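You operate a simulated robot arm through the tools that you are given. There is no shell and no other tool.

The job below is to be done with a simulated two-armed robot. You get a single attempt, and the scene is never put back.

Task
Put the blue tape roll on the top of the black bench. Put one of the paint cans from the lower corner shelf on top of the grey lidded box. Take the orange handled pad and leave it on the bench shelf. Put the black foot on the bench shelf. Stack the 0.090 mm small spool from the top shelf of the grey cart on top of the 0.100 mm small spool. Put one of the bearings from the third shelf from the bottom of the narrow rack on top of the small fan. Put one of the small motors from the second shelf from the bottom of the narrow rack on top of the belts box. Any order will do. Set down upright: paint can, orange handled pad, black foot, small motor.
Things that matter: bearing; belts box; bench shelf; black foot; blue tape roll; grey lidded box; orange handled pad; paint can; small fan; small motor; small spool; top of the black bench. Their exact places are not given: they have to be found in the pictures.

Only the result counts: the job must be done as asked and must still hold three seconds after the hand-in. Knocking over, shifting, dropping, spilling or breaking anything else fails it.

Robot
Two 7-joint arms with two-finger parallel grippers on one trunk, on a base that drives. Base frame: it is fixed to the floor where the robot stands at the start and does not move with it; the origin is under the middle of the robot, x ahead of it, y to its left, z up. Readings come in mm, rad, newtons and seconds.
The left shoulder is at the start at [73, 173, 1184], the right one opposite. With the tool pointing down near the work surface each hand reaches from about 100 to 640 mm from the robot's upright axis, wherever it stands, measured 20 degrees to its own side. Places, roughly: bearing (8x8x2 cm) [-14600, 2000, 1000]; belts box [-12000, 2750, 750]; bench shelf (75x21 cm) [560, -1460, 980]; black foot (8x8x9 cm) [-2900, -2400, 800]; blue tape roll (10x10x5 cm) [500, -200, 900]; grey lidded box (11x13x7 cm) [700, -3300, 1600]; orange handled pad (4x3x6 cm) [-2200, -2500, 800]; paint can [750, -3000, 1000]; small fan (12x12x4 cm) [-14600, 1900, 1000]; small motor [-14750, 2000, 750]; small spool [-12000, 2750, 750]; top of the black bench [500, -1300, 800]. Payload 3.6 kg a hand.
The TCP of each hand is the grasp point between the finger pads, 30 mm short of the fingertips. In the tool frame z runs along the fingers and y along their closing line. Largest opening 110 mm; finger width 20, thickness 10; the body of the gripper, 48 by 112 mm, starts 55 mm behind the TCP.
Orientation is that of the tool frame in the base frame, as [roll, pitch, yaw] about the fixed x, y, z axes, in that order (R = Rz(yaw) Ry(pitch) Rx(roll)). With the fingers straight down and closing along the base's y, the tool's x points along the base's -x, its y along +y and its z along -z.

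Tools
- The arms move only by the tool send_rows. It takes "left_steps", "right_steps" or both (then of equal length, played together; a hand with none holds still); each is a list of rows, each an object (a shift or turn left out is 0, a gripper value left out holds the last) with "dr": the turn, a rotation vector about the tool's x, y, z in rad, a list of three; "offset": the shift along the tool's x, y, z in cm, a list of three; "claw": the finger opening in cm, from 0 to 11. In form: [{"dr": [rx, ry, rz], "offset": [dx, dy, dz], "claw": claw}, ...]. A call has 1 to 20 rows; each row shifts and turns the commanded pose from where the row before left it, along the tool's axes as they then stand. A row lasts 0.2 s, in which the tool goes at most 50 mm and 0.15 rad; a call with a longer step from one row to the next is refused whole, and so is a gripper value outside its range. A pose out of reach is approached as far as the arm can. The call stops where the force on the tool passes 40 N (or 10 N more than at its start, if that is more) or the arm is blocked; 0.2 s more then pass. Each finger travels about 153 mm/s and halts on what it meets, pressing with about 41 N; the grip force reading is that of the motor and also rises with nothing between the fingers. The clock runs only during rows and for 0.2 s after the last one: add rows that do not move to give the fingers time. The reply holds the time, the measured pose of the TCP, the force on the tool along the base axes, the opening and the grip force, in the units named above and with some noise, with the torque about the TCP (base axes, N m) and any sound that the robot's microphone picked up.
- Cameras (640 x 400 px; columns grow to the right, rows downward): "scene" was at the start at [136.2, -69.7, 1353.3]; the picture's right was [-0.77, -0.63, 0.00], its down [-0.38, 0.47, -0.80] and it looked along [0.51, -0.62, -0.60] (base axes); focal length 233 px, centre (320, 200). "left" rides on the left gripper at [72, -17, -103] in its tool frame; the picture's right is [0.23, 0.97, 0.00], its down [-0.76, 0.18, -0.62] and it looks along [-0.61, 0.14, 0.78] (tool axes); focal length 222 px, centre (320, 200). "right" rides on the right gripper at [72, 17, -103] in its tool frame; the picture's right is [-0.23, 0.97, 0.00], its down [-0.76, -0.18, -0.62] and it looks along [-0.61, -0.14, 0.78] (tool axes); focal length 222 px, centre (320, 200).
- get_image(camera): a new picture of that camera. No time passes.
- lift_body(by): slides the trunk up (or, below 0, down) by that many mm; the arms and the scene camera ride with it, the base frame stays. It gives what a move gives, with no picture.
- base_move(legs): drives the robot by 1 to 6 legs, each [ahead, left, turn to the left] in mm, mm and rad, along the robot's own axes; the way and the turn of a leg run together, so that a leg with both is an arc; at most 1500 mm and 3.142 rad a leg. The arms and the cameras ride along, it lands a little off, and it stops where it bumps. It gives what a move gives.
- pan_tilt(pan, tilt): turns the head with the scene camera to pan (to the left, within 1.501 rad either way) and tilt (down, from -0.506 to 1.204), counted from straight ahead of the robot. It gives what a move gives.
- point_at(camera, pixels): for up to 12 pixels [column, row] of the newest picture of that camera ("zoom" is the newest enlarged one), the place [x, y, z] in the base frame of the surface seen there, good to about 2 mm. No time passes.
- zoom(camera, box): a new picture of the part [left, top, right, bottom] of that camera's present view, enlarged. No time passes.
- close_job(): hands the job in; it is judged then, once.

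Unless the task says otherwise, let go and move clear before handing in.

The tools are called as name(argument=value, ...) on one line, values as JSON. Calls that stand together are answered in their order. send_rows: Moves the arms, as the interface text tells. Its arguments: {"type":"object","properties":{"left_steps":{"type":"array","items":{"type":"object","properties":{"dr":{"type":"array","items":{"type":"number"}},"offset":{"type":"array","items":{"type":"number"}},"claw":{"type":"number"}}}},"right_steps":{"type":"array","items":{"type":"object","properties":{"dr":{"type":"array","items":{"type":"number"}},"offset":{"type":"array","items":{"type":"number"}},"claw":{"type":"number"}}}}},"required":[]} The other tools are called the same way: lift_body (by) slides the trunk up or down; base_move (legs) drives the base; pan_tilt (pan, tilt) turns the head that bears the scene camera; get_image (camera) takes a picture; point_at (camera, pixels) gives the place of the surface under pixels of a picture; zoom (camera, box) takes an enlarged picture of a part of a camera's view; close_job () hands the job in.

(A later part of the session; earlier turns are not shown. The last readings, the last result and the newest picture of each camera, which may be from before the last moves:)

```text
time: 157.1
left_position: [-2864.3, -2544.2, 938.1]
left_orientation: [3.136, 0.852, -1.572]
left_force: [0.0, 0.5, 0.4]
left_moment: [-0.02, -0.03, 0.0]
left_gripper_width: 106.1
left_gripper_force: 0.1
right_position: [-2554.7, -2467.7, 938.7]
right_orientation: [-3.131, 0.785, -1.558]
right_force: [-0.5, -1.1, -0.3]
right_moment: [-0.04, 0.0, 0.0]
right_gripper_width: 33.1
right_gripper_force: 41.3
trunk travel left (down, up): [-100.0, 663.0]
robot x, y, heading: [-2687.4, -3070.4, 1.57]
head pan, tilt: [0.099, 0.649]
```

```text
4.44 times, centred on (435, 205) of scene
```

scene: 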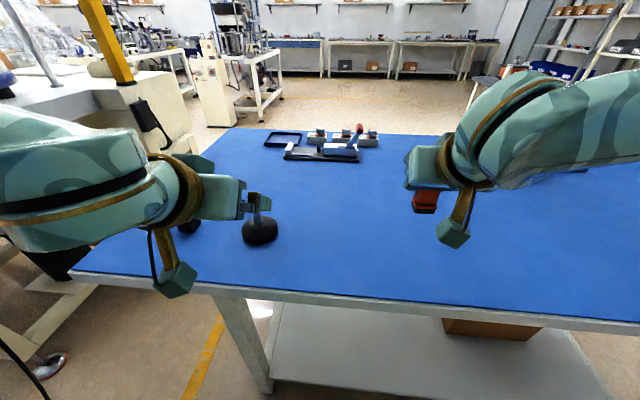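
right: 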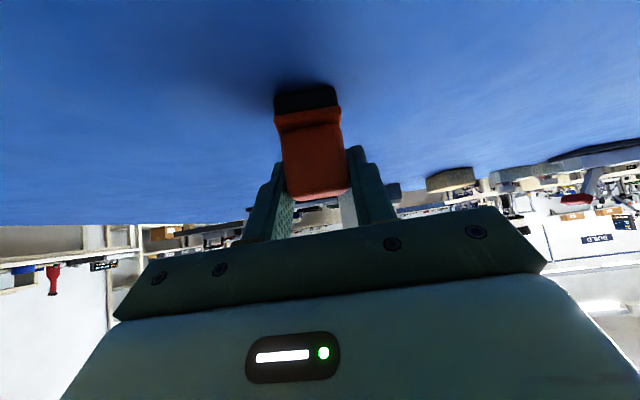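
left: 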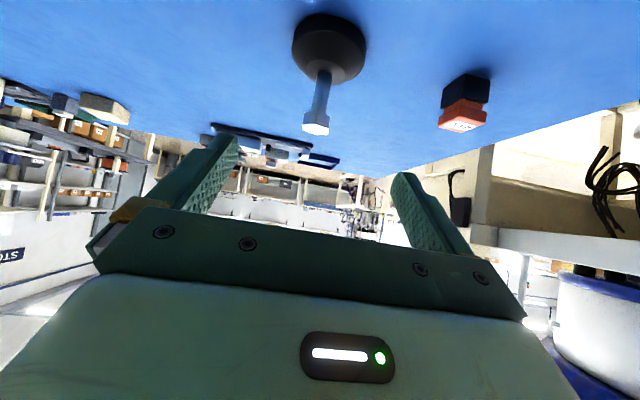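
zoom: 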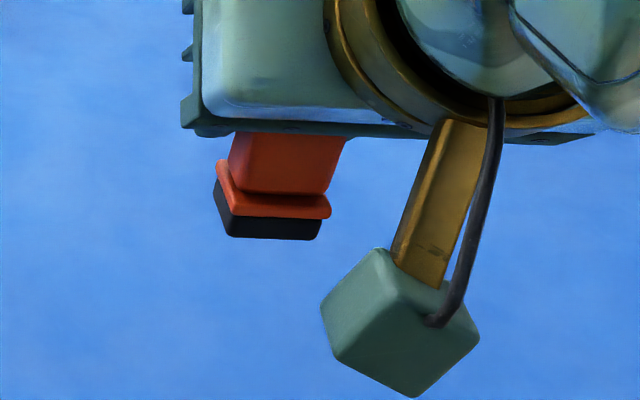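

The stem is at about (−2862,−2450), its hex head spans z 850–870, dome top 815. I'll go in along the tool axis 124 mm to grip the head.

send_rows(left_steps=[{"offset": [0, -0.1, 3.1], "claw": 6}, {"offset": [0, -0.1, 3.1]}, {"offset": [0, 0, 3.1]}, {"offset": [0, 0, 2.0]}, {}, {}])

get_image(camera="left")

```text
time: 158.5
left_position: [-2862.9, -2459.4, 863.3]
left_orientation: [3.134, 0.85, -1.572]
left_force: [-0.1, 0.4, 0.0]
left_moment: [0.01, -0.01, 0.02]
left_gripper_width: 60.2
left_gripper_force: 0.0
right_position: [-2554.4, -2466.1, 939.5]
right_orientation: [-3.13, 0.787, -1.558]
right_force: [-0.1, -0.2, -0.7]
right_moment: [0.03, -0.01, 0.01]
right_gripper_width: 32.9
right_gripper_force: 40.8
trunk travel left (down, up): [-100.0, 663.0]
robot x, y, heading: [-2689.4, -3070.7, 1.57]
head pan, tilt: [0.099, 0.649]
```

```text
taken
```

left: 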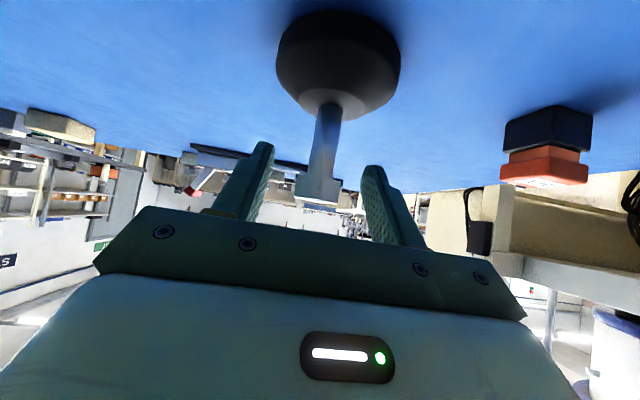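

The stem head lies between the fingers. A bit further and close.

send_rows(left_steps=[{"offset": [0, 0, 0.6]}, {"claw": 4}, {"claw": 2}, {"claw": 0.5}, {"claw": 0.5}, {}])

get_image(camera="left")

```text
time: 159.9
left_position: [-2864.1, -2455.1, 859.7]
left_orientation: [3.132, 0.851, -1.572]
left_force: [0.8, -0.8, 0.0]
left_moment: [-0.04, -0.12, -0.05]
left_gripper_width: 24.8
left_gripper_force: 40.6
right_position: [-2553.9, -2466.2, 939.0]
right_orientation: [-3.131, 0.786, -1.559]
right_force: [-1.0, -0.3, -0.8]
right_moment: [-0.02, 0.02, 0.04]
right_gripper_width: 33.3
right_gripper_force: 41.0
trunk travel left (down, up): [-100.0, 663.0]
robot x, y, heading: [-2689.9, -3070.4, 1.569]
head pan, tilt: [0.099, 0.649]
```

```text
taken
```

left: 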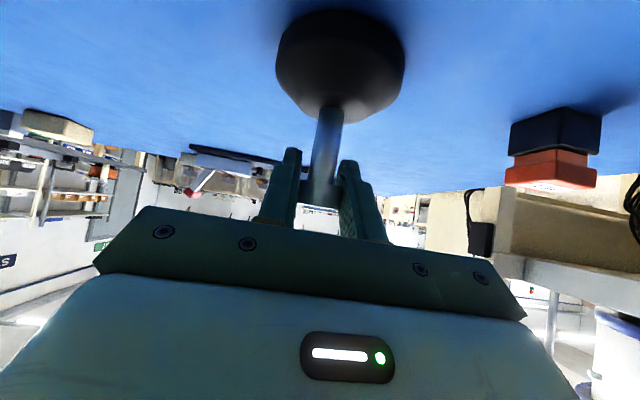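

Held at 24.8 mm. I'll lift it 8 cm and check it hangs upright.

send_rows(left_steps=[{"offset": [-0.75, 0, -0.66]}, {"offset": [-1.5, 0, -1.32]}, {"offset": [-1.9, 0, -1.65]}, {"offset": [-1.9, 0, -1.65]}, {}])

get_image(camera="left")

zoom(camera="scene", box=[180, 130, 320, 260])

get_image(camera="right")

```text
time: 161.1
left_position: [-2863.5, -2456.1, 940.9]
left_orientation: [3.135, 0.852, -1.572]
left_force: [-0.3, 0.9, -1.7]
left_moment: [-0.02, 0.01, 0.03]
left_gripper_width: 24.9
left_gripper_force: 40.7
right_position: [-2555.4, -2465.7, 939.3]
right_orientation: [-3.132, 0.784, -1.558]
right_force: [0.5, -0.2, -0.2]
right_moment: [0.02, 0.01, 0.0]
right_gripper_width: 32.9
right_gripper_force: 41.0
trunk travel left (down, up): [-100.0, 663.0]
robot x, y, heading: [-2693.5, -3069.8, 1.568]
head pan, tilt: [0.099, 0.649]
```

```text
taken
```

left: 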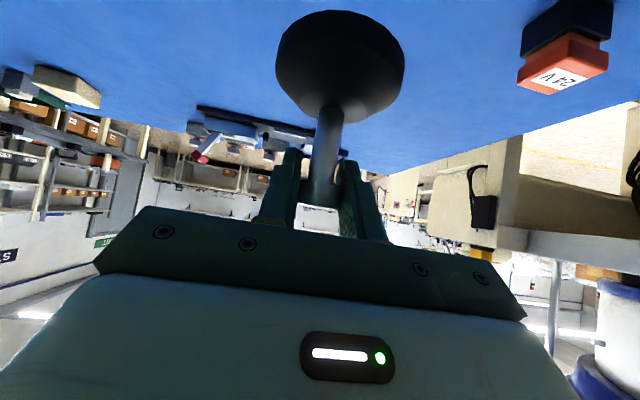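

```text
3.08 times, centred on (250, 195) of scene
```

zoom: 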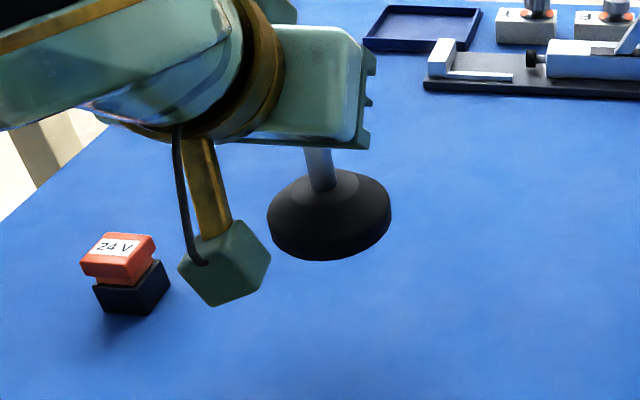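

```text
taken
```

right: 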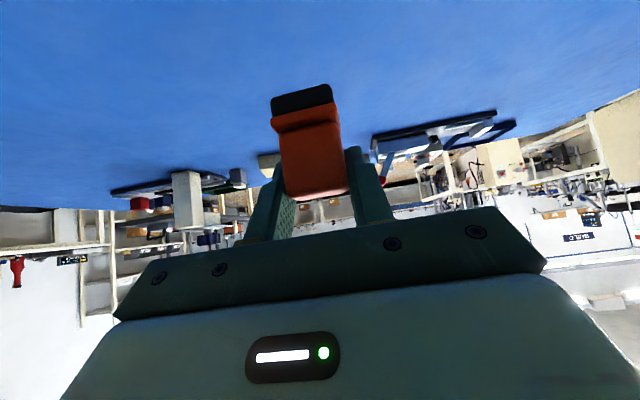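

Both items are held upright; the other orange thing is a 24 V button, so the pad is the right one. I'll raise the trunk 180 mm and drive back to the bench.

lift_body(by=180)

base_move(legs=[[0, -900, 0], [0, -930, 0], [1000, 0, 0], [0, 0, -1.57]])

pan_tilt(pan=0.2, tilt=0.5)

get_image(camera="scene")

```text
time: 163.1
left_position: [-2861.8, -2454.8, 1119.5]
left_orientation: [3.133, 0.849, -1.572]
left_force: [0.3, 0.0, -1.3]
left_moment: [0.0, 0.01, -0.02]
left_gripper_width: 24.6
left_gripper_force: 41.0
right_position: [-2553.6, -2465.4, 1118.9]
right_orientation: [-3.132, 0.784, -1.559]
right_force: [-0.5, -0.6, 0.1]
right_moment: [0.01, -0.02, 0.0]
right_gripper_width: 33.0
right_gripper_force: 40.7
trunk travel left (down, up): [-280.0, 483.0]
robot x, y, heading: [-2687.1, -3070.0, 1.57]
head pan, tilt: [0.099, 0.649]
```

```text
time: 181.0
left_position: [-227.0, -1907.7, 1119.1]
left_orientation: [3.135, 0.85, 3.138]
left_force: [0.0, 0.0, -2.8]
left_moment: [0.0, 0.02, 0.01]
left_gripper_width: 24.4
left_gripper_force: 41.0
right_position: [-238.8, -2216.7, 1118.6]
right_orientation: [-3.131, 0.786, -3.13]
right_force: [0.4, -0.2, -0.9]
right_moment: [0.0, -0.02, 0.03]
right_gripper_width: 32.9
right_gripper_force: 41.0
trunk travel left (down, up): [-280.0, 483.0]
robot x, y, heading: [-841.1, -2078.7, -0.004]
head pan, tilt: [0.099, 0.649]
```

```text
time: 181.7
left_position: [-225.5, -1907.3, 1119.8]
left_orientation: [3.134, 0.853, 3.138]
left_force: [0.4, 0.3, -1.8]
left_moment: [0.05, 0.02, 0.02]
left_gripper_width: 24.2
left_gripper_force: 41.3
right_position: [-237.6, -2216.8, 1118.6]
right_orientation: [-3.131, 0.785, -3.131]
right_force: [0.1, -0.6, -0.2]
right_moment: [0.0, 0.0, 0.0]
right_gripper_width: 33.1
right_gripper_force: 40.9
trunk travel left (down, up): [-280.0, 483.0]
robot x, y, heading: [-842.5, -2080.8, 0.003]
head pan, tilt: [0.201, 0.499]
```

```text
taken
```

scene: 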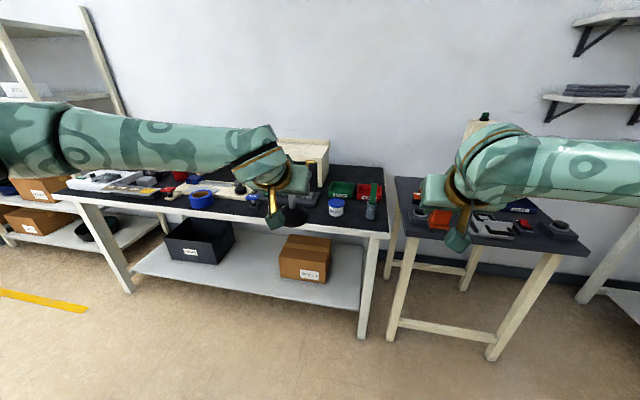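

I'll shift left to y≈−1450 and approach the bench shelf, stopping short to look.

base_move(legs=[[200, 0, 0], [0, 630, 0], [280, 0, 0]])

pan_tilt(pan=0.0, tilt=0.55)

get_image(camera="scene")

```text
time: 188.0
left_position: [257.6, -1277.3, 1118.2]
left_orientation: [3.135, 0.848, 3.138]
left_force: [0.0, -0.3, -2.2]
left_moment: [-0.02, -0.01, -0.02]
left_gripper_width: 24.5
left_gripper_force: 41.1
right_position: [244.4, -1586.4, 1118.2]
right_orientation: [-3.131, 0.785, -3.131]
right_force: [-0.6, -0.5, -0.2]
right_moment: [0.03, 0.01, 0.01]
right_gripper_width: 33.2
right_gripper_force: 41.5
trunk travel left (down, up): [-280.0, 483.0]
robot x, y, heading: [-361.2, -1450.6, 0.0]
head pan, tilt: [0.201, 0.499]
```

```text
time: 188.7
left_position: [256.3, -1277.0, 1120.1]
left_orientation: [3.134, 0.853, 3.138]
left_force: [0.0, 1.0, -1.7]
left_moment: [0.01, 0.0, -0.03]
left_gripper_width: 24.3
left_gripper_force: 40.5
right_position: [243.9, -1585.7, 1119.3]
right_orientation: [-3.131, 0.784, -3.13]
right_force: [-0.2, 0.1, -0.9]
right_moment: [-0.01, 0.0, 0.0]
right_gripper_width: 33.2
right_gripper_force: 41.2
trunk travel left (down, up): [-280.0, 483.0]
robot x, y, heading: [-363.5, -1453.2, -0.001]
head pan, tilt: [0.0, 0.55]
```

```text
taken
```

scene: 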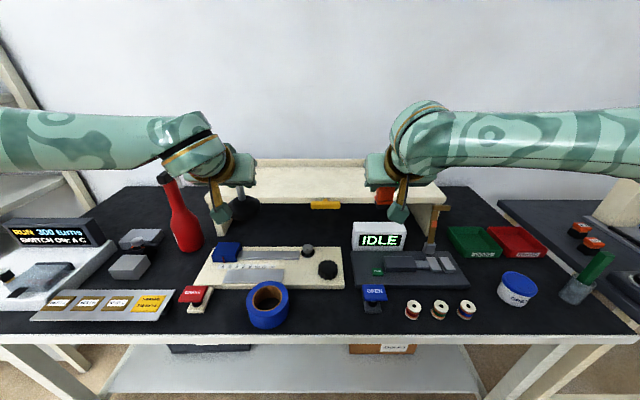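

I'll measure the shelf's top, edges and the yellow item on it.

zoom(camera="scene", box=[200, 145, 460, 260])

point_at(camera="scene", pixels=[[325, 205], [325, 201], [300, 204], [345, 206], [290, 170], [290, 185], [290, 200], [350, 170], [360, 195], [290, 164], [420, 205], [225, 185]])

```text
2.46 times, centred on (330, 202) of scene
```

zoom: 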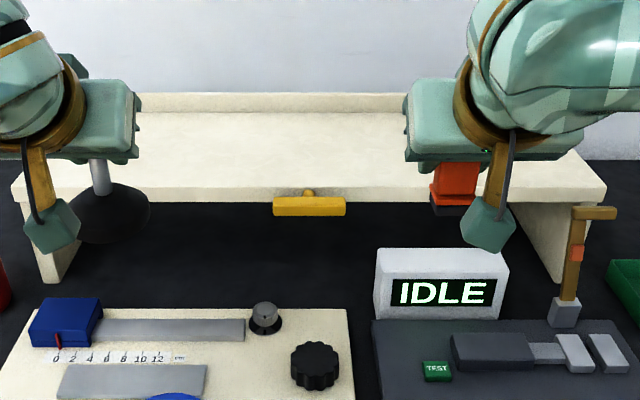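

```text
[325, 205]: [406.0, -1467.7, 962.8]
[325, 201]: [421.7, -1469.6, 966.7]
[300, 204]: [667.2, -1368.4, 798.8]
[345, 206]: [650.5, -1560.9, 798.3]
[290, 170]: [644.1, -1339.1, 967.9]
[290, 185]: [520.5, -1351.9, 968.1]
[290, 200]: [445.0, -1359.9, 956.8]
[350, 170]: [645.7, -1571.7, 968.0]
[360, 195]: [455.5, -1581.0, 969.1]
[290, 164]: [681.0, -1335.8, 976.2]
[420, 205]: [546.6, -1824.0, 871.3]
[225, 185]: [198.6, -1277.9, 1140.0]
```

Shelf top is z 968, x 445–670. I'll drive forward 250 mm with the items above the shelf.

base_move(legs=[[250, 0, 0]])

send_rows(left_steps=[{}, {}], right_steps=[{}, {}])

get_image(camera="scene")

get_image(camera="left")

get_image(camera="right")

```text
time: 190.5
left_position: [508.7, -1276.8, 1119.3]
left_orientation: [3.135, 0.848, 3.14]
left_force: [0.2, -0.8, -2.0]
left_moment: [0.0, 0.04, 0.02]
left_gripper_width: 24.1
left_gripper_force: 41.1
right_position: [496.6, -1585.8, 1119.5]
right_orientation: [-3.131, 0.784, -3.131]
right_force: [0.7, -1.0, -1.0]
right_moment: [-0.02, 0.0, -0.04]
right_gripper_width: 33.1
right_gripper_force: 41.1
trunk travel left (down, up): [-280.0, 483.0]
robot x, y, heading: [-107.0, -1453.3, -0.002]
head pan, tilt: [0.0, 0.55]
```

```text
time: 191.1
left_position: [507.4, -1277.0, 1119.4]
left_orientation: [3.135, 0.854, 3.14]
left_force: [-0.2, 0.1, -1.8]
left_moment: [0.01, -0.01, -0.02]
left_gripper_width: 24.1
left_gripper_force: 41.5
right_position: [496.5, -1585.1, 1119.3]
right_orientation: [-3.132, 0.784, -3.133]
right_force: [0.1, -0.3, -0.2]
right_moment: [-0.02, 0.03, 0.02]
right_gripper_width: 33.1
right_gripper_force: 40.6
trunk travel left (down, up): [-280.0, 483.0]
robot x, y, heading: [-111.7, -1453.5, -0.008]
head pan, tilt: [0.0, 0.55]
```

```text
taken
```

scene: 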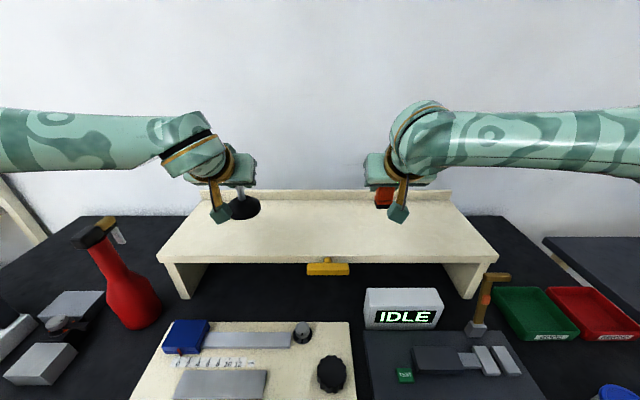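

```text
taken
```

left: 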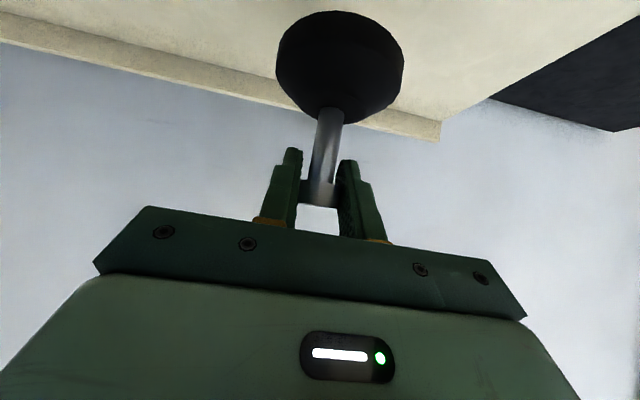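

```text
taken
```

right: 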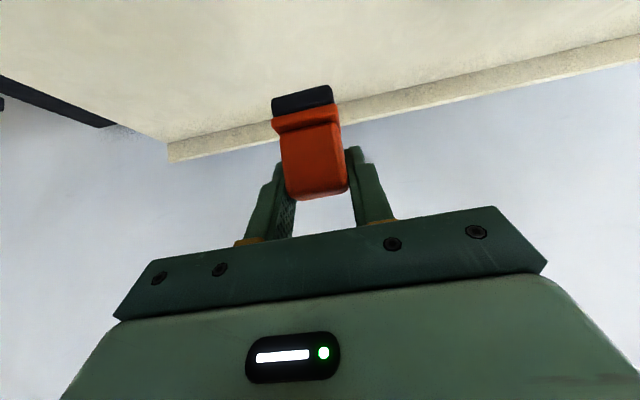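

Both items are over the shelf. I'll lower both hands together to just above it.

send_rows(left_steps=[{"offset": [1.6, 0, 1.4]}, {"offset": [1.6, 0, 1.4]}, {"offset": [1.4, 0, 1.23]}, {}, {}], right_steps=[{"offset": [2.2, 0, 2.2]}, {"offset": [2.2, 0, 2.2]}, {"offset": [2.1, 0, 2.1]}, {}, {}])

zoom(camera="scene", box=[180, 160, 440, 322])

```text
time: 192.3
left_position: [509.1, -1276.6, 1058.4]
left_orientation: [3.134, 0.853, 3.139]
left_force: [-0.2, 0.0, -2.6]
left_moment: [0.01, 0.01, 0.02]
left_gripper_width: 24.1
left_gripper_force: 40.8
right_position: [494.6, -1586.1, 1026.9]
right_orientation: [-3.13, 0.786, -3.131]
right_force: [0.5, 0.0, 0.5]
right_moment: [-0.01, -0.04, -0.03]
right_gripper_width: 33.2
right_gripper_force: 41.2
trunk travel left (down, up): [-280.0, 483.0]
robot x, y, heading: [-108.6, -1450.2, 0.001]
head pan, tilt: [0.0, 0.55]
```

```text
2.46 times, centred on (310, 241) of scene
```

zoom: 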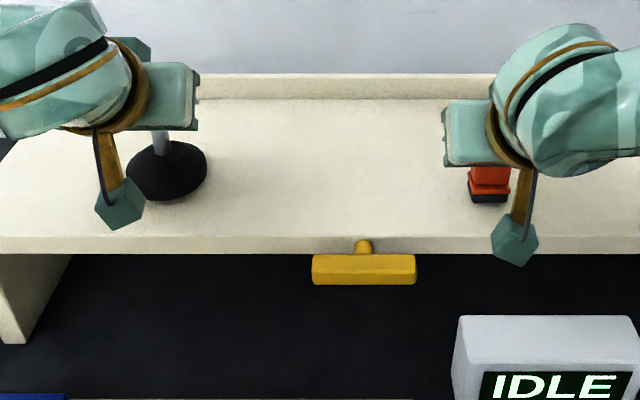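

Left needs ~9 mm more, right ~7 mm. I'll lower in small steps.

send_rows(left_steps=[{"offset": [0.3, 0, 0.26]}, {"offset": [0.23, 0, 0.2]}, {}, {}], right_steps=[{"offset": [0.21, 0, 0.21]}, {"offset": [0.14, 0, 0.14]}, {}, {}])

```text
time: 193.3
left_position: [507.7, -1276.4, 1051.8]
left_orientation: [3.134, 0.853, 3.14]
left_force: [-0.1, 0.9, -3.0]
left_moment: [-0.03, 0.01, 0.02]
left_gripper_width: 24.2
left_gripper_force: 40.7
right_position: [495.2, -1586.9, 1022.4]
right_orientation: [-3.131, 0.784, -3.132]
right_force: [0.1, 0.9, -0.2]
right_moment: [0.02, 0.0, -0.01]
right_gripper_width: 33.2
right_gripper_force: 40.7
trunk travel left (down, up): [-280.0, 483.0]
robot x, y, heading: [-108.1, -1446.8, 0.001]
head pan, tilt: [0.0, 0.55]
```

send_rows(left_steps=[{"offset": [0.11, 0, 0.1]}, {"offset": [0.11, 0, 0.1]}, {}, {}], right_steps=[{"offset": [0.11, 0, 0.11]}, {"offset": [0.11, 0, 0.11]}, {}, {}])

```text
time: 194.3
left_position: [506.5, -1276.7, 1050.5]
left_orientation: [3.133, 0.853, 3.14]
left_force: [1.0, -0.8, 1.2]
left_moment: [-0.2, -0.1, -0.02]
left_gripper_width: 24.1
left_gripper_force: 40.7
right_position: [495.4, -1587.4, 1021.0]
right_orientation: [-3.131, 0.79, -3.132]
right_force: [1.6, -0.4, 12.3]
right_moment: [0.19, 0.16, -0.04]
right_gripper_width: 33.2
right_gripper_force: 41.0
trunk travel left (down, up): [-280.0, 483.0]
robot x, y, heading: [-110.2, -1452.6, -0.002]
head pan, tilt: [0.0, 0.55]
```

Right touches (12 N), left barely. One more small step for the left.

send_rows(left_steps=[{"offset": [0.11, 0, 0.1]}, {}, {}])

```text
time: 195.1
left_position: [507.5, -1276.5, 1049.7]
left_orientation: [3.135, 0.857, 3.139]
left_force: [2.7, 0.9, 12.4]
left_moment: [-0.24, 0.07, -0.06]
left_gripper_width: 23.8
left_gripper_force: 41.0
right_position: [495.4, -1586.3, 1021.6]
right_orientation: [-3.132, 0.789, -3.132]
right_force: [4.2, -0.4, 13.7]
right_moment: [0.16, 0.02, -0.04]
right_gripper_width: 33.1
right_gripper_force: 41.3
trunk travel left (down, up): [-280.0, 483.0]
robot x, y, heading: [-109.7, -1453.2, 0.001]
head pan, tilt: [0.0, 0.55]
```

Both touch with ~12 N. I'll open both hands and withdraw along the tool axes.

send_rows(left_steps=[{"claw": 3}, {"claw": 4.5}, {"claw": 6}, {}, {"offset": [0, 0, -1.5]}, {"offset": [0, 0, -2.5]}, {"offset": [0, 0, -3]}, {"offset": [0, 0, -3]}, {"offset": [0, 0, -3]}, {}], right_steps=[{"claw": 4}, {"claw": 5.5}, {"claw": 7}, {}, {"offset": [0, 0, -1.5]}, {"offset": [0, 0, -2.5]}, {"offset": [0, 0, -3]}, {"offset": [0, 0, -3]}, {"offset": [0, 0, -3]}, {}])

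get_image(camera="scene")

get_image(camera="left")

get_image(camera="right")

```text
time: 197.3
left_position: [410.7, -1276.9, 1132.4]
left_orientation: [3.135, 0.851, 3.14]
left_force: [0.5, -0.4, 0.1]
left_moment: [0.0, -0.01, -0.01]
left_gripper_width: 60.0
left_gripper_force: 0.0
right_position: [403.3, -1587.3, 1110.9]
right_orientation: [-3.131, 0.782, -3.129]
right_force: [0.4, -0.3, 0.2]
right_moment: [0.02, -0.02, -0.01]
right_gripper_width: 69.8
right_gripper_force: 0.1
trunk travel left (down, up): [-280.0, 483.0]
robot x, y, heading: [-108.4, -1450.5, -0.002]
head pan, tilt: [0.0, 0.55]
```

```text
taken
```

scene: 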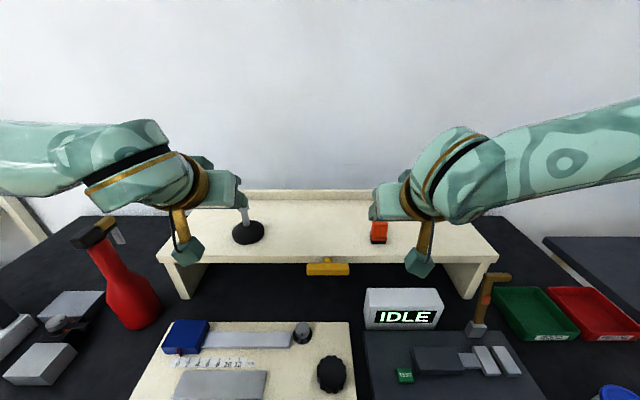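

```text
taken
```

left: 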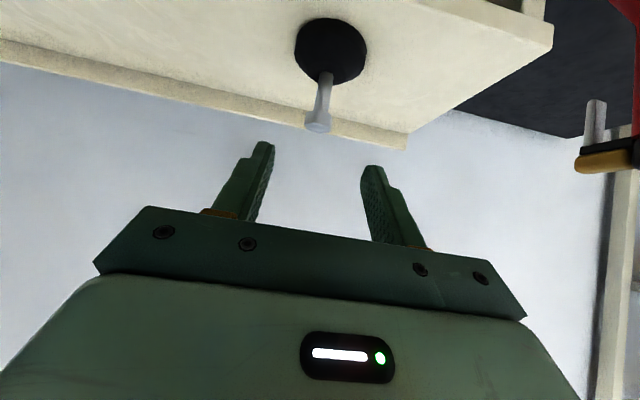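

```text
taken
```

right: 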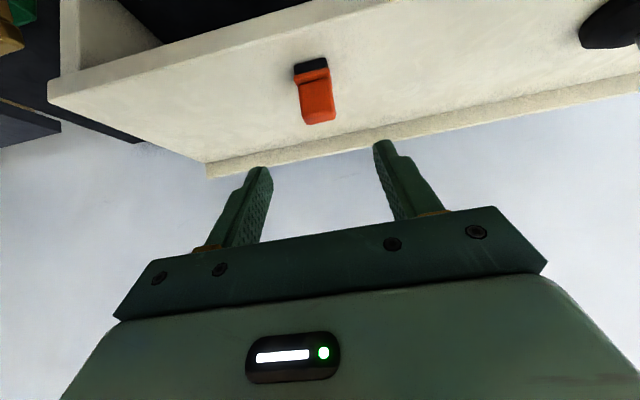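

Both stand upright on the shelf. I'll back off and head towards the far area, via the open floor to the left, looking around on the way.

base_move(legs=[[-600, 0, 0], [0, 1000, 0], [0, 900, 0]])

pan_tilt(pan=1.5, tilt=0.3)

get_image(camera="scene")

```text
time: 209.9
left_position: [-205.6, 636.0, 1132.8]
left_orientation: [3.134, 0.852, -3.133]
left_force: [-0.4, -0.2, 0.2]
left_moment: [-0.03, 0.02, 0.01]
left_gripper_width: 60.1
left_gripper_force: 0.1
right_position: [-208.3, 326.3, 1111.3]
right_orientation: [-3.133, 0.785, -3.12]
right_force: [-0.2, 0.1, -0.3]
right_moment: [0.0, -0.01, -0.04]
right_gripper_width: 69.9
right_gripper_force: 0.0
trunk travel left (down, up): [-280.0, 483.0]
robot x, y, heading: [-722.6, 456.5, 0.007]
head pan, tilt: [0.0, 0.55]
```

```text
time: 211.5
left_position: [-206.8, 634.6, 1134.0]
left_orientation: [3.135, 0.853, -3.131]
left_force: [0.3, 0.1, -0.3]
left_moment: [-0.01, 0.0, 0.0]
left_gripper_width: 60.0
left_gripper_force: 0.1
right_position: [-209.4, 325.2, 1110.9]
right_orientation: [-3.131, 0.786, -3.121]
right_force: [-0.1, -0.2, 0.1]
right_moment: [0.0, 0.01, 0.01]
right_gripper_width: 70.3
right_gripper_force: 0.1
trunk travel left (down, up): [-280.0, 483.0]
robot x, y, heading: [-724.9, 455.5, 0.009]
head pan, tilt: [1.499, 0.3]
```

```text
taken
```

scene: 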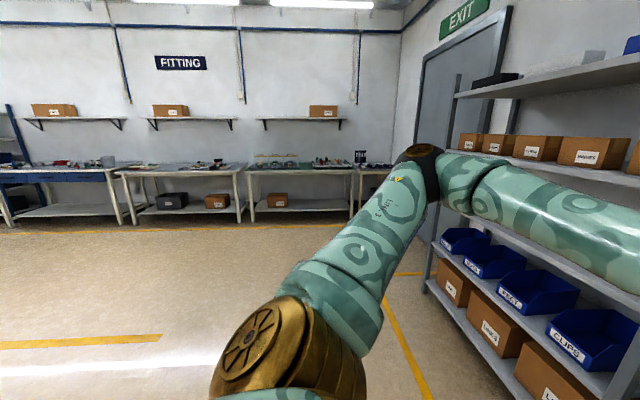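

I'll turn round to face −x and look.

base_move(legs=[[-100, 0, 0], [0, 0, 3.13]])

pan_tilt(pan=0.0, tilt=0.2)

get_image(camera="scene")

pan_tilt(pan=-0.8, tilt=0.2)

get_image(camera="scene")

```text
time: 219.9
left_position: [-1341.1, 280.2, 1133.7]
left_orientation: [3.134, 0.85, -0.001]
left_force: [0.3, -0.4, 0.5]
left_moment: [0.01, -0.01, 0.0]
left_gripper_width: 60.1
left_gripper_force: 0.0
right_position: [-1335.5, 589.3, 1111.9]
right_orientation: [-3.131, 0.786, 0.015]
right_force: [-0.5, 0.3, -0.3]
right_moment: [0.01, 0.02, -0.02]
right_gripper_width: 70.1
right_gripper_force: 0.0
trunk travel left (down, up): [-280.0, 483.0]
robot x, y, heading: [-827.0, 459.1, -3.144]
head pan, tilt: [1.499, 0.3]
```

```text
time: 221.6
left_position: [-1340.6, 281.2, 1133.1]
left_orientation: [3.134, 0.85, 0.002]
left_force: [-0.4, -0.4, 1.5]
left_moment: [-0.01, -0.01, 0.01]
left_gripper_width: 60.2
left_gripper_force: 0.0
right_position: [-1335.4, 588.9, 1111.0]
right_orientation: [-3.132, 0.788, 0.014]
right_force: [0.0, -0.1, 0.4]
right_moment: [0.02, -0.01, -0.01]
right_gripper_width: 70.0
right_gripper_force: 0.1
trunk travel left (down, up): [-280.0, 483.0]
robot x, y, heading: [-821.5, 460.1, -3.136]
head pan, tilt: [0.0, 0.201]
```

```text
taken
```

scene: 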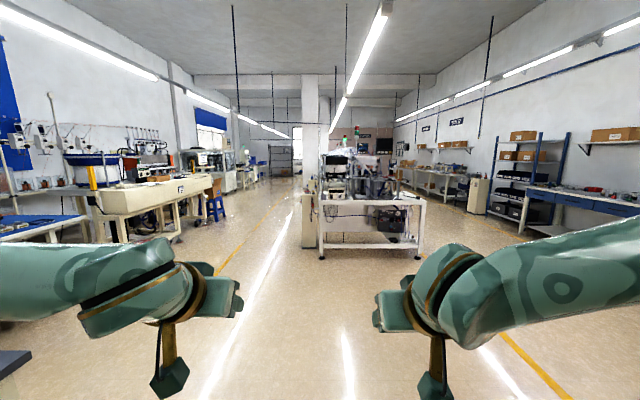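

```text
time: 222.7
left_position: [-1339.9, 280.4, 1133.1]
left_orientation: [3.133, 0.851, 0.0]
left_force: [1.0, 0.1, -0.4]
left_moment: [0.01, 0.02, -0.02]
left_gripper_width: 59.8
left_gripper_force: 0.1
right_position: [-1336.2, 589.5, 1111.4]
right_orientation: [-3.132, 0.785, 0.014]
right_force: [-0.2, -0.5, 0.3]
right_moment: [0.0, -0.01, -0.01]
right_gripper_width: 70.0
right_gripper_force: 0.0
trunk travel left (down, up): [-280.0, 483.0]
robot x, y, heading: [-822.6, 453.1, -3.138]
head pan, tilt: [-0.799, 0.201]
```

```text
taken
```

scene: 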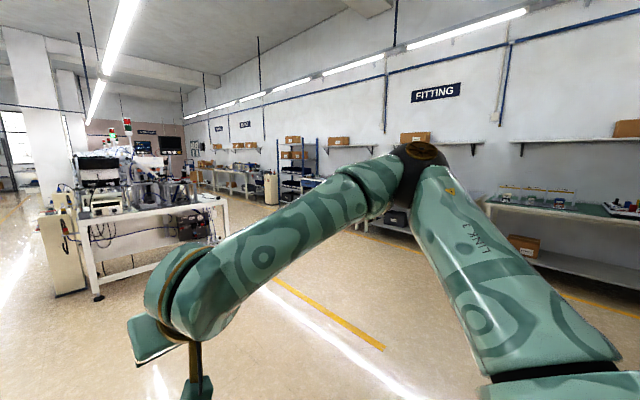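

I'll measure the machine table and aisle edges in that last straight-ahead view.

point_at(camera="scene", pixels=[[98, 298], [212, 240], [85, 220], [225, 205], [280, 200], [240, 195], [300, 290], [380, 345], [350, 230], [300, 195], [200, 190], [490, 205]])

pan_tilt(pan=-0.2, tilt=0.2)

zoom(camera="scene", box=[200, 100, 520, 300])

point_at(camera="zoom", pixels=[[60, 320], [250, 310], [20, 180], [300, 220], [340, 200], [400, 230], [330, 260], [430, 250], [20, 230], [280, 180], [380, 190], [470, 260]])

```text
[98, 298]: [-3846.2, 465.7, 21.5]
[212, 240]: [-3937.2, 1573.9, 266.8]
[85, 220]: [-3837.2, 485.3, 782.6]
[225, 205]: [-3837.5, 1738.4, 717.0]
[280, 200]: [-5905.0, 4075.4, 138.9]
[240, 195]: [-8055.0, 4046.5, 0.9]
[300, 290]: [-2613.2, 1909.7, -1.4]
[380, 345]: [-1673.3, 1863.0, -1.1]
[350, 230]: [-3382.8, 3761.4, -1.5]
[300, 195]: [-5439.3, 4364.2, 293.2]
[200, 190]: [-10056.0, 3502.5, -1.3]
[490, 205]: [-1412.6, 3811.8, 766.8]
```

```text
time: 223.7
left_position: [-1340.1, 281.8, 1132.9]
left_orientation: [3.135, 0.849, 0.001]
left_force: [0.7, -1.2, 1.0]
left_moment: [-0.01, 0.01, -0.01]
left_gripper_width: 60.0
left_gripper_force: 0.0
right_position: [-1335.4, 589.4, 1112.2]
right_orientation: [-3.131, 0.786, 0.014]
right_force: [1.0, 0.3, -0.1]
right_moment: [-0.03, 0.03, -0.04]
right_gripper_width: 69.8
right_gripper_force: 0.1
trunk travel left (down, up): [-280.0, 483.0]
robot x, y, heading: [-824.4, 456.6, -3.14]
head pan, tilt: [-0.201, 0.201]
```

```text
2.00 times, centred on (360, 200) of scene
```

zoom: 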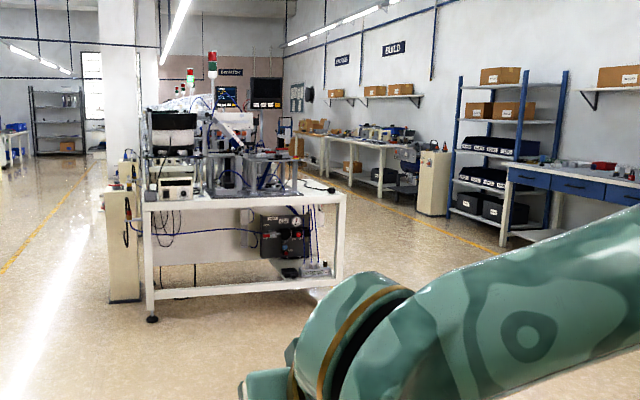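

```text
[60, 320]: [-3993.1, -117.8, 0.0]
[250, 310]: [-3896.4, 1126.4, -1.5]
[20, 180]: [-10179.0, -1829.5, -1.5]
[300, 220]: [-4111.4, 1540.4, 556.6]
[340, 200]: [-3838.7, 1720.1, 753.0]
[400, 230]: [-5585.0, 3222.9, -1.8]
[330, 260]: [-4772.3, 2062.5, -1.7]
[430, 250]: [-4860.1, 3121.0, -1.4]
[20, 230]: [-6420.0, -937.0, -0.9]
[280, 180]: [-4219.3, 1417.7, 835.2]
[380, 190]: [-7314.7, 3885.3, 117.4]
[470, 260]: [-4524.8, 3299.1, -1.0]
```

The aisle between the machines (y<1740) and the wall benches (y>3200) is clear; I'll go along y≈2450.

base_move(legs=[[0, -1000, 0], [0, -1000, 0], [1500, 0, 0], [1500, 0, 0], [1500, 0, 0]])

pan_tilt(pan=0.0, tilt=0.2)

get_image(camera="scene")

```text
time: 254.7
left_position: [-5847.0, 2252.0, 1133.8]
left_orientation: [3.136, 0.853, -0.003]
left_force: [-0.5, -0.5, -0.6]
left_moment: [-0.01, -0.03, 0.02]
left_gripper_width: 60.2
left_gripper_force: 0.0
right_position: [-5841.0, 2560.2, 1110.9]
right_orientation: [-3.131, 0.784, 0.009]
right_force: [-0.8, -0.3, 0.2]
right_moment: [0.01, 0.0, -0.02]
right_gripper_width: 70.2
right_gripper_force: 0.0
trunk travel left (down, up): [-280.0, 483.0]
robot x, y, heading: [-5331.0, 2422.4, 3.139]
head pan, tilt: [-0.201, 0.201]
```

```text
time: 255.4
left_position: [-5848.0, 2252.1, 1134.2]
left_orientation: [3.134, 0.851, -0.005]
left_force: [0.7, 1.0, 0.4]
left_moment: [-0.03, 0.0, 0.02]
left_gripper_width: 60.0
left_gripper_force: 0.1
right_position: [-5840.2, 2559.9, 1110.8]
right_orientation: [-3.131, 0.786, 0.007]
right_force: [0.5, -0.1, 0.5]
right_moment: [0.01, -0.03, 0.01]
right_gripper_width: 69.9
right_gripper_force: 0.0
trunk travel left (down, up): [-280.0, 483.0]
robot x, y, heading: [-5328.8, 2422.1, 3.139]
head pan, tilt: [0.0, 0.201]
```

```text
taken
```

scene: 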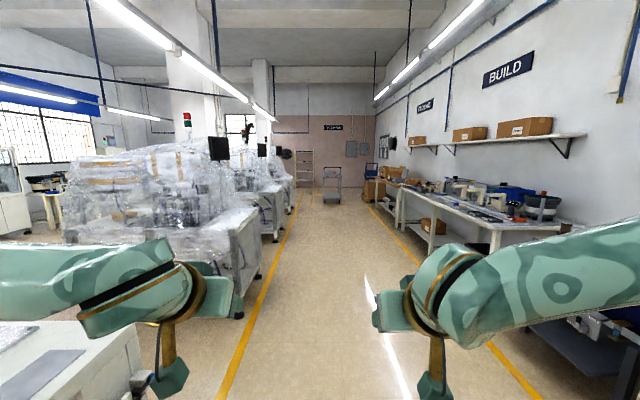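

The cart is ahead at (332,190), a narrow rack behind at (304,168). I'll measure them and drive on.

point_at(camera="scene", pixels=[[332, 185], [325, 203], [340, 203], [304, 170], [270, 200], [300, 240], [350, 240], [310, 188], [370, 200], [385, 170], [260, 270], [430, 250]])

zoom(camera="scene", box=[270, 130, 430, 230])

```text
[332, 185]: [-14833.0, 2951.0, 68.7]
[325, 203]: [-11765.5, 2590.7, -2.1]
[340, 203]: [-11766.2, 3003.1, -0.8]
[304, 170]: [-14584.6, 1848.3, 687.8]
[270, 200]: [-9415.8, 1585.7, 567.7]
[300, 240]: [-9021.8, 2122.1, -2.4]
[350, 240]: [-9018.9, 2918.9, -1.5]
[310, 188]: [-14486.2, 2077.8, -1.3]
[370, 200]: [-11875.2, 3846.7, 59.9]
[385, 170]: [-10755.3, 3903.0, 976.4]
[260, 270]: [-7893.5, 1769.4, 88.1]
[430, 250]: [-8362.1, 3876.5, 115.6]
```

```text
4.00 times, centred on (350, 180) of scene
```

zoom: 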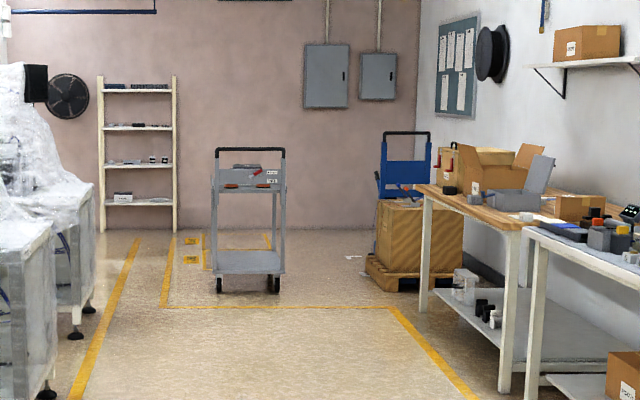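

I'll drive 5 m ahead and look at the cart.

base_move(legs=[[1500, 0, 0], [1500, 0, 0], [1500, 0, 0], [700, 0, 0]])

pan_tilt(pan=-0.2, tilt=0.35)

get_image(camera="scene")

zoom(camera="scene", box=[240, 130, 440, 255])

```text
time: 280.2
left_position: [-11033.1, 2319.6, 1134.0]
left_orientation: [3.133, 0.852, -0.018]
left_force: [-0.7, 1.1, 0.5]
left_moment: [-0.01, 0.02, -0.01]
left_gripper_width: 59.9
left_gripper_force: 0.1
right_position: [-11023.2, 2629.0, 1110.6]
right_orientation: [-3.13, 0.785, -0.004]
right_force: [0.1, -0.4, 0.6]
right_moment: [-0.01, 0.01, 0.01]
right_gripper_width: 70.0
right_gripper_force: 0.2
trunk travel left (down, up): [-280.0, 483.0]
robot x, y, heading: [-10510.5, 2487.2, 3.125]
head pan, tilt: [0.0, 0.201]
```

```text
time: 281.0
left_position: [-11032.2, 2320.9, 1133.5]
left_orientation: [3.133, 0.852, -0.018]
left_force: [-0.7, 0.3, 0.2]
left_moment: [0.01, -0.02, 0.01]
left_gripper_width: 59.9
left_gripper_force: 0.0
right_position: [-11022.7, 2629.3, 1110.7]
right_orientation: [-3.131, 0.785, -0.003]
right_force: [0.1, 0.3, -0.7]
right_moment: [0.0, 0.0, -0.04]
right_gripper_width: 70.2
right_gripper_force: 0.2
trunk travel left (down, up): [-280.0, 483.0]
robot x, y, heading: [-10512.7, 2485.7, 3.131]
head pan, tilt: [-0.201, 0.351]
```

```text
taken
```

scene: 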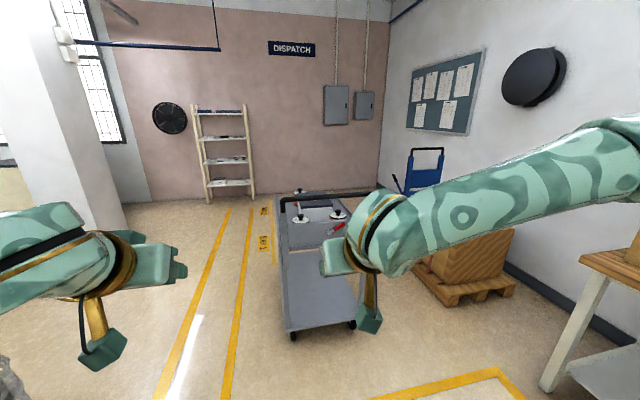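

```text
3.20 times, centred on (340, 192) of scene
```

zoom: 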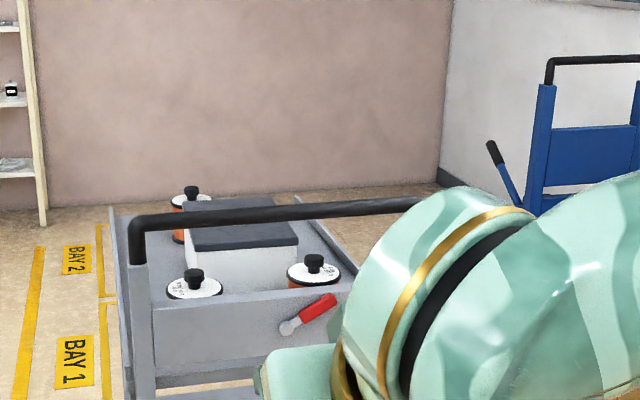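

The cart carries spools with black knobs, a lidded box and a red-handled tool. I'll measure the cart and the free floor at its left side.

point_at(camera="scene", pixels=[[290, 335], [355, 322], [262, 215], [130, 250], [150, 215], [200, 300], [60, 240], [10, 365], [283, 250], [160, 205], [210, 200], [300, 195]])

point_at(camera="zoom", pixels=[[195, 285], [195, 270], [313, 265], [313, 260], [190, 195], [240, 230], [240, 260], [215, 310], [160, 215], [320, 310], [120, 280], [310, 240]])

```text
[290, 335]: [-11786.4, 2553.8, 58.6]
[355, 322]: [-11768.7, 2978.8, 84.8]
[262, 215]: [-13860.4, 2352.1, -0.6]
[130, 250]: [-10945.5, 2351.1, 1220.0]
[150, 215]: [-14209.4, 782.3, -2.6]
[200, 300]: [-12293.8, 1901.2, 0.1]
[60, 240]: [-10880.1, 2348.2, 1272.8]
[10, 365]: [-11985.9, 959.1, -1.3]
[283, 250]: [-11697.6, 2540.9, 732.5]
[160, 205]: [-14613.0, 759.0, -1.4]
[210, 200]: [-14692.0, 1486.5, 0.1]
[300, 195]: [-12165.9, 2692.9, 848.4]
```

```text
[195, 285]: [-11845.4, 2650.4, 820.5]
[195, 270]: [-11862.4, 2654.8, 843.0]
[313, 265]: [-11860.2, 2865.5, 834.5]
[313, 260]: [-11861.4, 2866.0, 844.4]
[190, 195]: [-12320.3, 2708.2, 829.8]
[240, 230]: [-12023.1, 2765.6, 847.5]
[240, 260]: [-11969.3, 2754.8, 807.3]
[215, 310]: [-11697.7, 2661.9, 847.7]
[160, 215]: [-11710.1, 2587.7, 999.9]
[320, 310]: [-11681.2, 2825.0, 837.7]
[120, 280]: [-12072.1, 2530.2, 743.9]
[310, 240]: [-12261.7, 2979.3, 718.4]
```

Spools A (−11850,2653), B (−11860,2866), C (−12320,2708), box at (−12030,2765). I'll go round to the cart's left side and face it.

base_move(legs=[[0, 640, 0], [1450, 0, 0], [0, 0, -1.56]])

pan_tilt(pan=0.0, tilt=0.55)

get_image(camera="scene")

zoom(camera="scene", box=[150, 130, 490, 342])

```text
time: 283.9
left_position: [-11011.8, 1788.7, 1133.8]
left_orientation: [3.138, 0.853, 0.142]
left_force: [1.3, -1.2, 0.2]
left_moment: [0.09, 0.03, -0.05]
left_gripper_width: 60.4
left_gripper_force: 0.0
right_position: [-11050.0, 2095.5, 1111.6]
right_orientation: [-3.125, 0.782, 0.156]
right_force: [-0.4, -0.7, 0.6]
right_moment: [0.07, 0.0, -0.08]
right_gripper_width: 70.2
right_gripper_force: 0.1
trunk travel left (down, up): [-280.0, 483.0]
robot x, y, heading: [-10525.9, 2035.2, -2.995]
head pan, tilt: [-0.201, 0.351]
stopped in leg 1: the robot was blocked; the commanded pose is now the measured one
```

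```text
time: 284.7
left_position: [-11014.4, 1795.7, 1133.2]
left_orientation: [3.133, 0.855, 0.133]
left_force: [-0.4, -0.2, -0.6]
left_moment: [-0.02, 0.0, 0.0]
left_gripper_width: 60.1
left_gripper_force: 0.1
right_position: [-11050.9, 2100.7, 1111.9]
right_orientation: [-3.132, 0.783, 0.147]
right_force: [0.1, -0.2, -0.3]
right_moment: [0.05, 0.01, 0.0]
right_gripper_width: 69.9
right_gripper_force: 0.0
trunk travel left (down, up): [-280.0, 483.0]
robot x, y, heading: [-10525.0, 2034.5, -3.006]
head pan, tilt: [0.0, 0.55]
```

```text
taken
```

scene: 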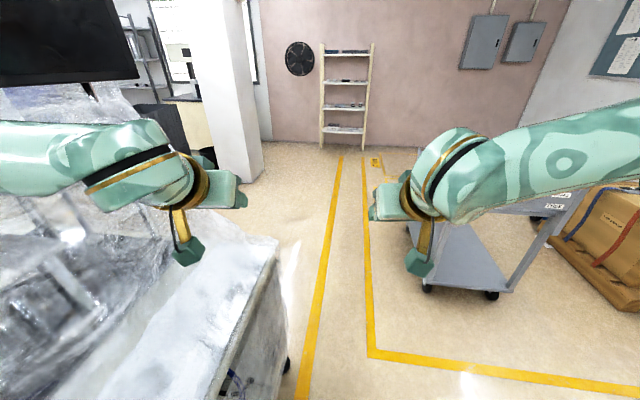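

```text
1.88 times, centred on (320, 236) of scene
```

zoom: 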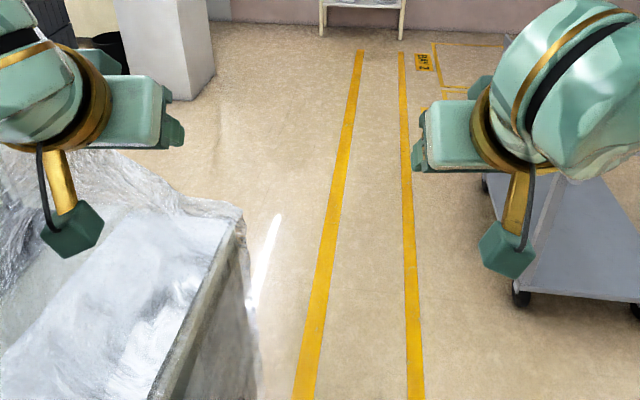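

I bumped the wrapped machine on my left with the base or elbow. I'll move off it to the right, straighten, then pass well beyond it before going left.

base_move(legs=[[0, -330, 0], [0, 0, -0.135]])

get_image(camera="scene")

pan_tilt(pan=0.9, tilt=0.5)

get_image(camera="scene")

```text
time: 287.4
left_position: [-11087.2, 2190.0, 1134.6]
left_orientation: [3.133, 0.854, -0.002]
left_force: [0.7, 0.2, 0.8]
left_moment: [-0.04, -0.04, 0.07]
left_gripper_width: 59.8
left_gripper_force: 0.1
right_position: [-11083.3, 2499.2, 1110.6]
right_orientation: [-3.134, 0.784, 0.01]
right_force: [0.7, -0.1, 0.0]
right_moment: [0.01, -0.01, 0.0]
right_gripper_width: 70.2
right_gripper_force: 0.1
trunk travel left (down, up): [-280.0, 483.0]
robot x, y, heading: [-10567.6, 2368.7, -3.14]
head pan, tilt: [0.0, 0.55]
```

```text
taken
```

scene: 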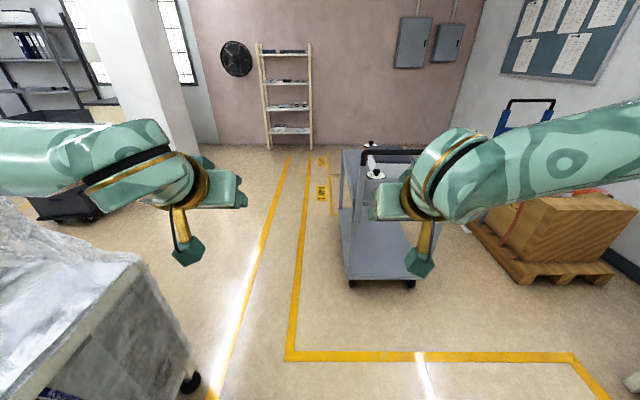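

```text
time: 288.6
left_position: [-11088.5, 2189.9, 1134.0]
left_orientation: [3.133, 0.853, -0.001]
left_force: [-0.5, 1.0, -0.3]
left_moment: [0.02, 0.02, -0.01]
left_gripper_width: 59.8
left_gripper_force: 0.0
right_position: [-11083.2, 2498.8, 1111.1]
right_orientation: [-3.131, 0.784, 0.01]
right_force: [-0.8, 0.5, 0.6]
right_moment: [-0.02, 0.04, 0.0]
right_gripper_width: 70.0
right_gripper_force: 0.0
trunk travel left (down, up): [-280.0, 483.0]
robot x, y, heading: [-10569.6, 2363.2, -3.131]
head pan, tilt: [0.901, 0.499]
```

```text
taken
```

scene: 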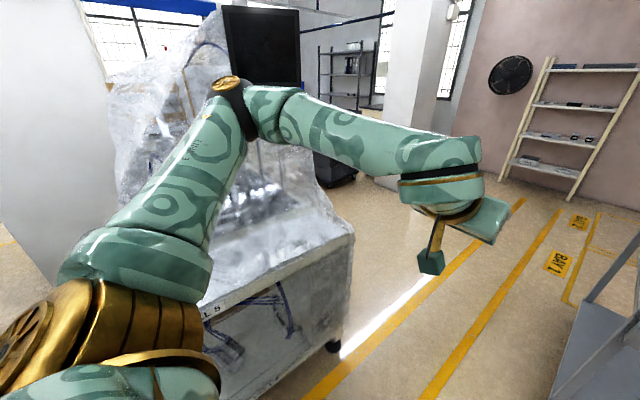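

point_at(camera="scene", pixels=[[350, 240], [333, 345], [345, 300], [230, 300], [300, 250], [240, 60], [320, 200], [300, 50], [350, 180], [440, 80], [370, 320]])

```text
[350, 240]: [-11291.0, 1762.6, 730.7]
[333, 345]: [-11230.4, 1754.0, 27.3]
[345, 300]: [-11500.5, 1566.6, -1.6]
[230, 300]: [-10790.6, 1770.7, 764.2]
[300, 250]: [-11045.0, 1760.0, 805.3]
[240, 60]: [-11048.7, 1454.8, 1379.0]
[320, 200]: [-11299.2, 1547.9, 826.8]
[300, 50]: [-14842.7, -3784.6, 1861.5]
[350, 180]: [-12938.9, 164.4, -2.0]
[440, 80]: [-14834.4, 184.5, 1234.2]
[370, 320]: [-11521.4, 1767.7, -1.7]
```

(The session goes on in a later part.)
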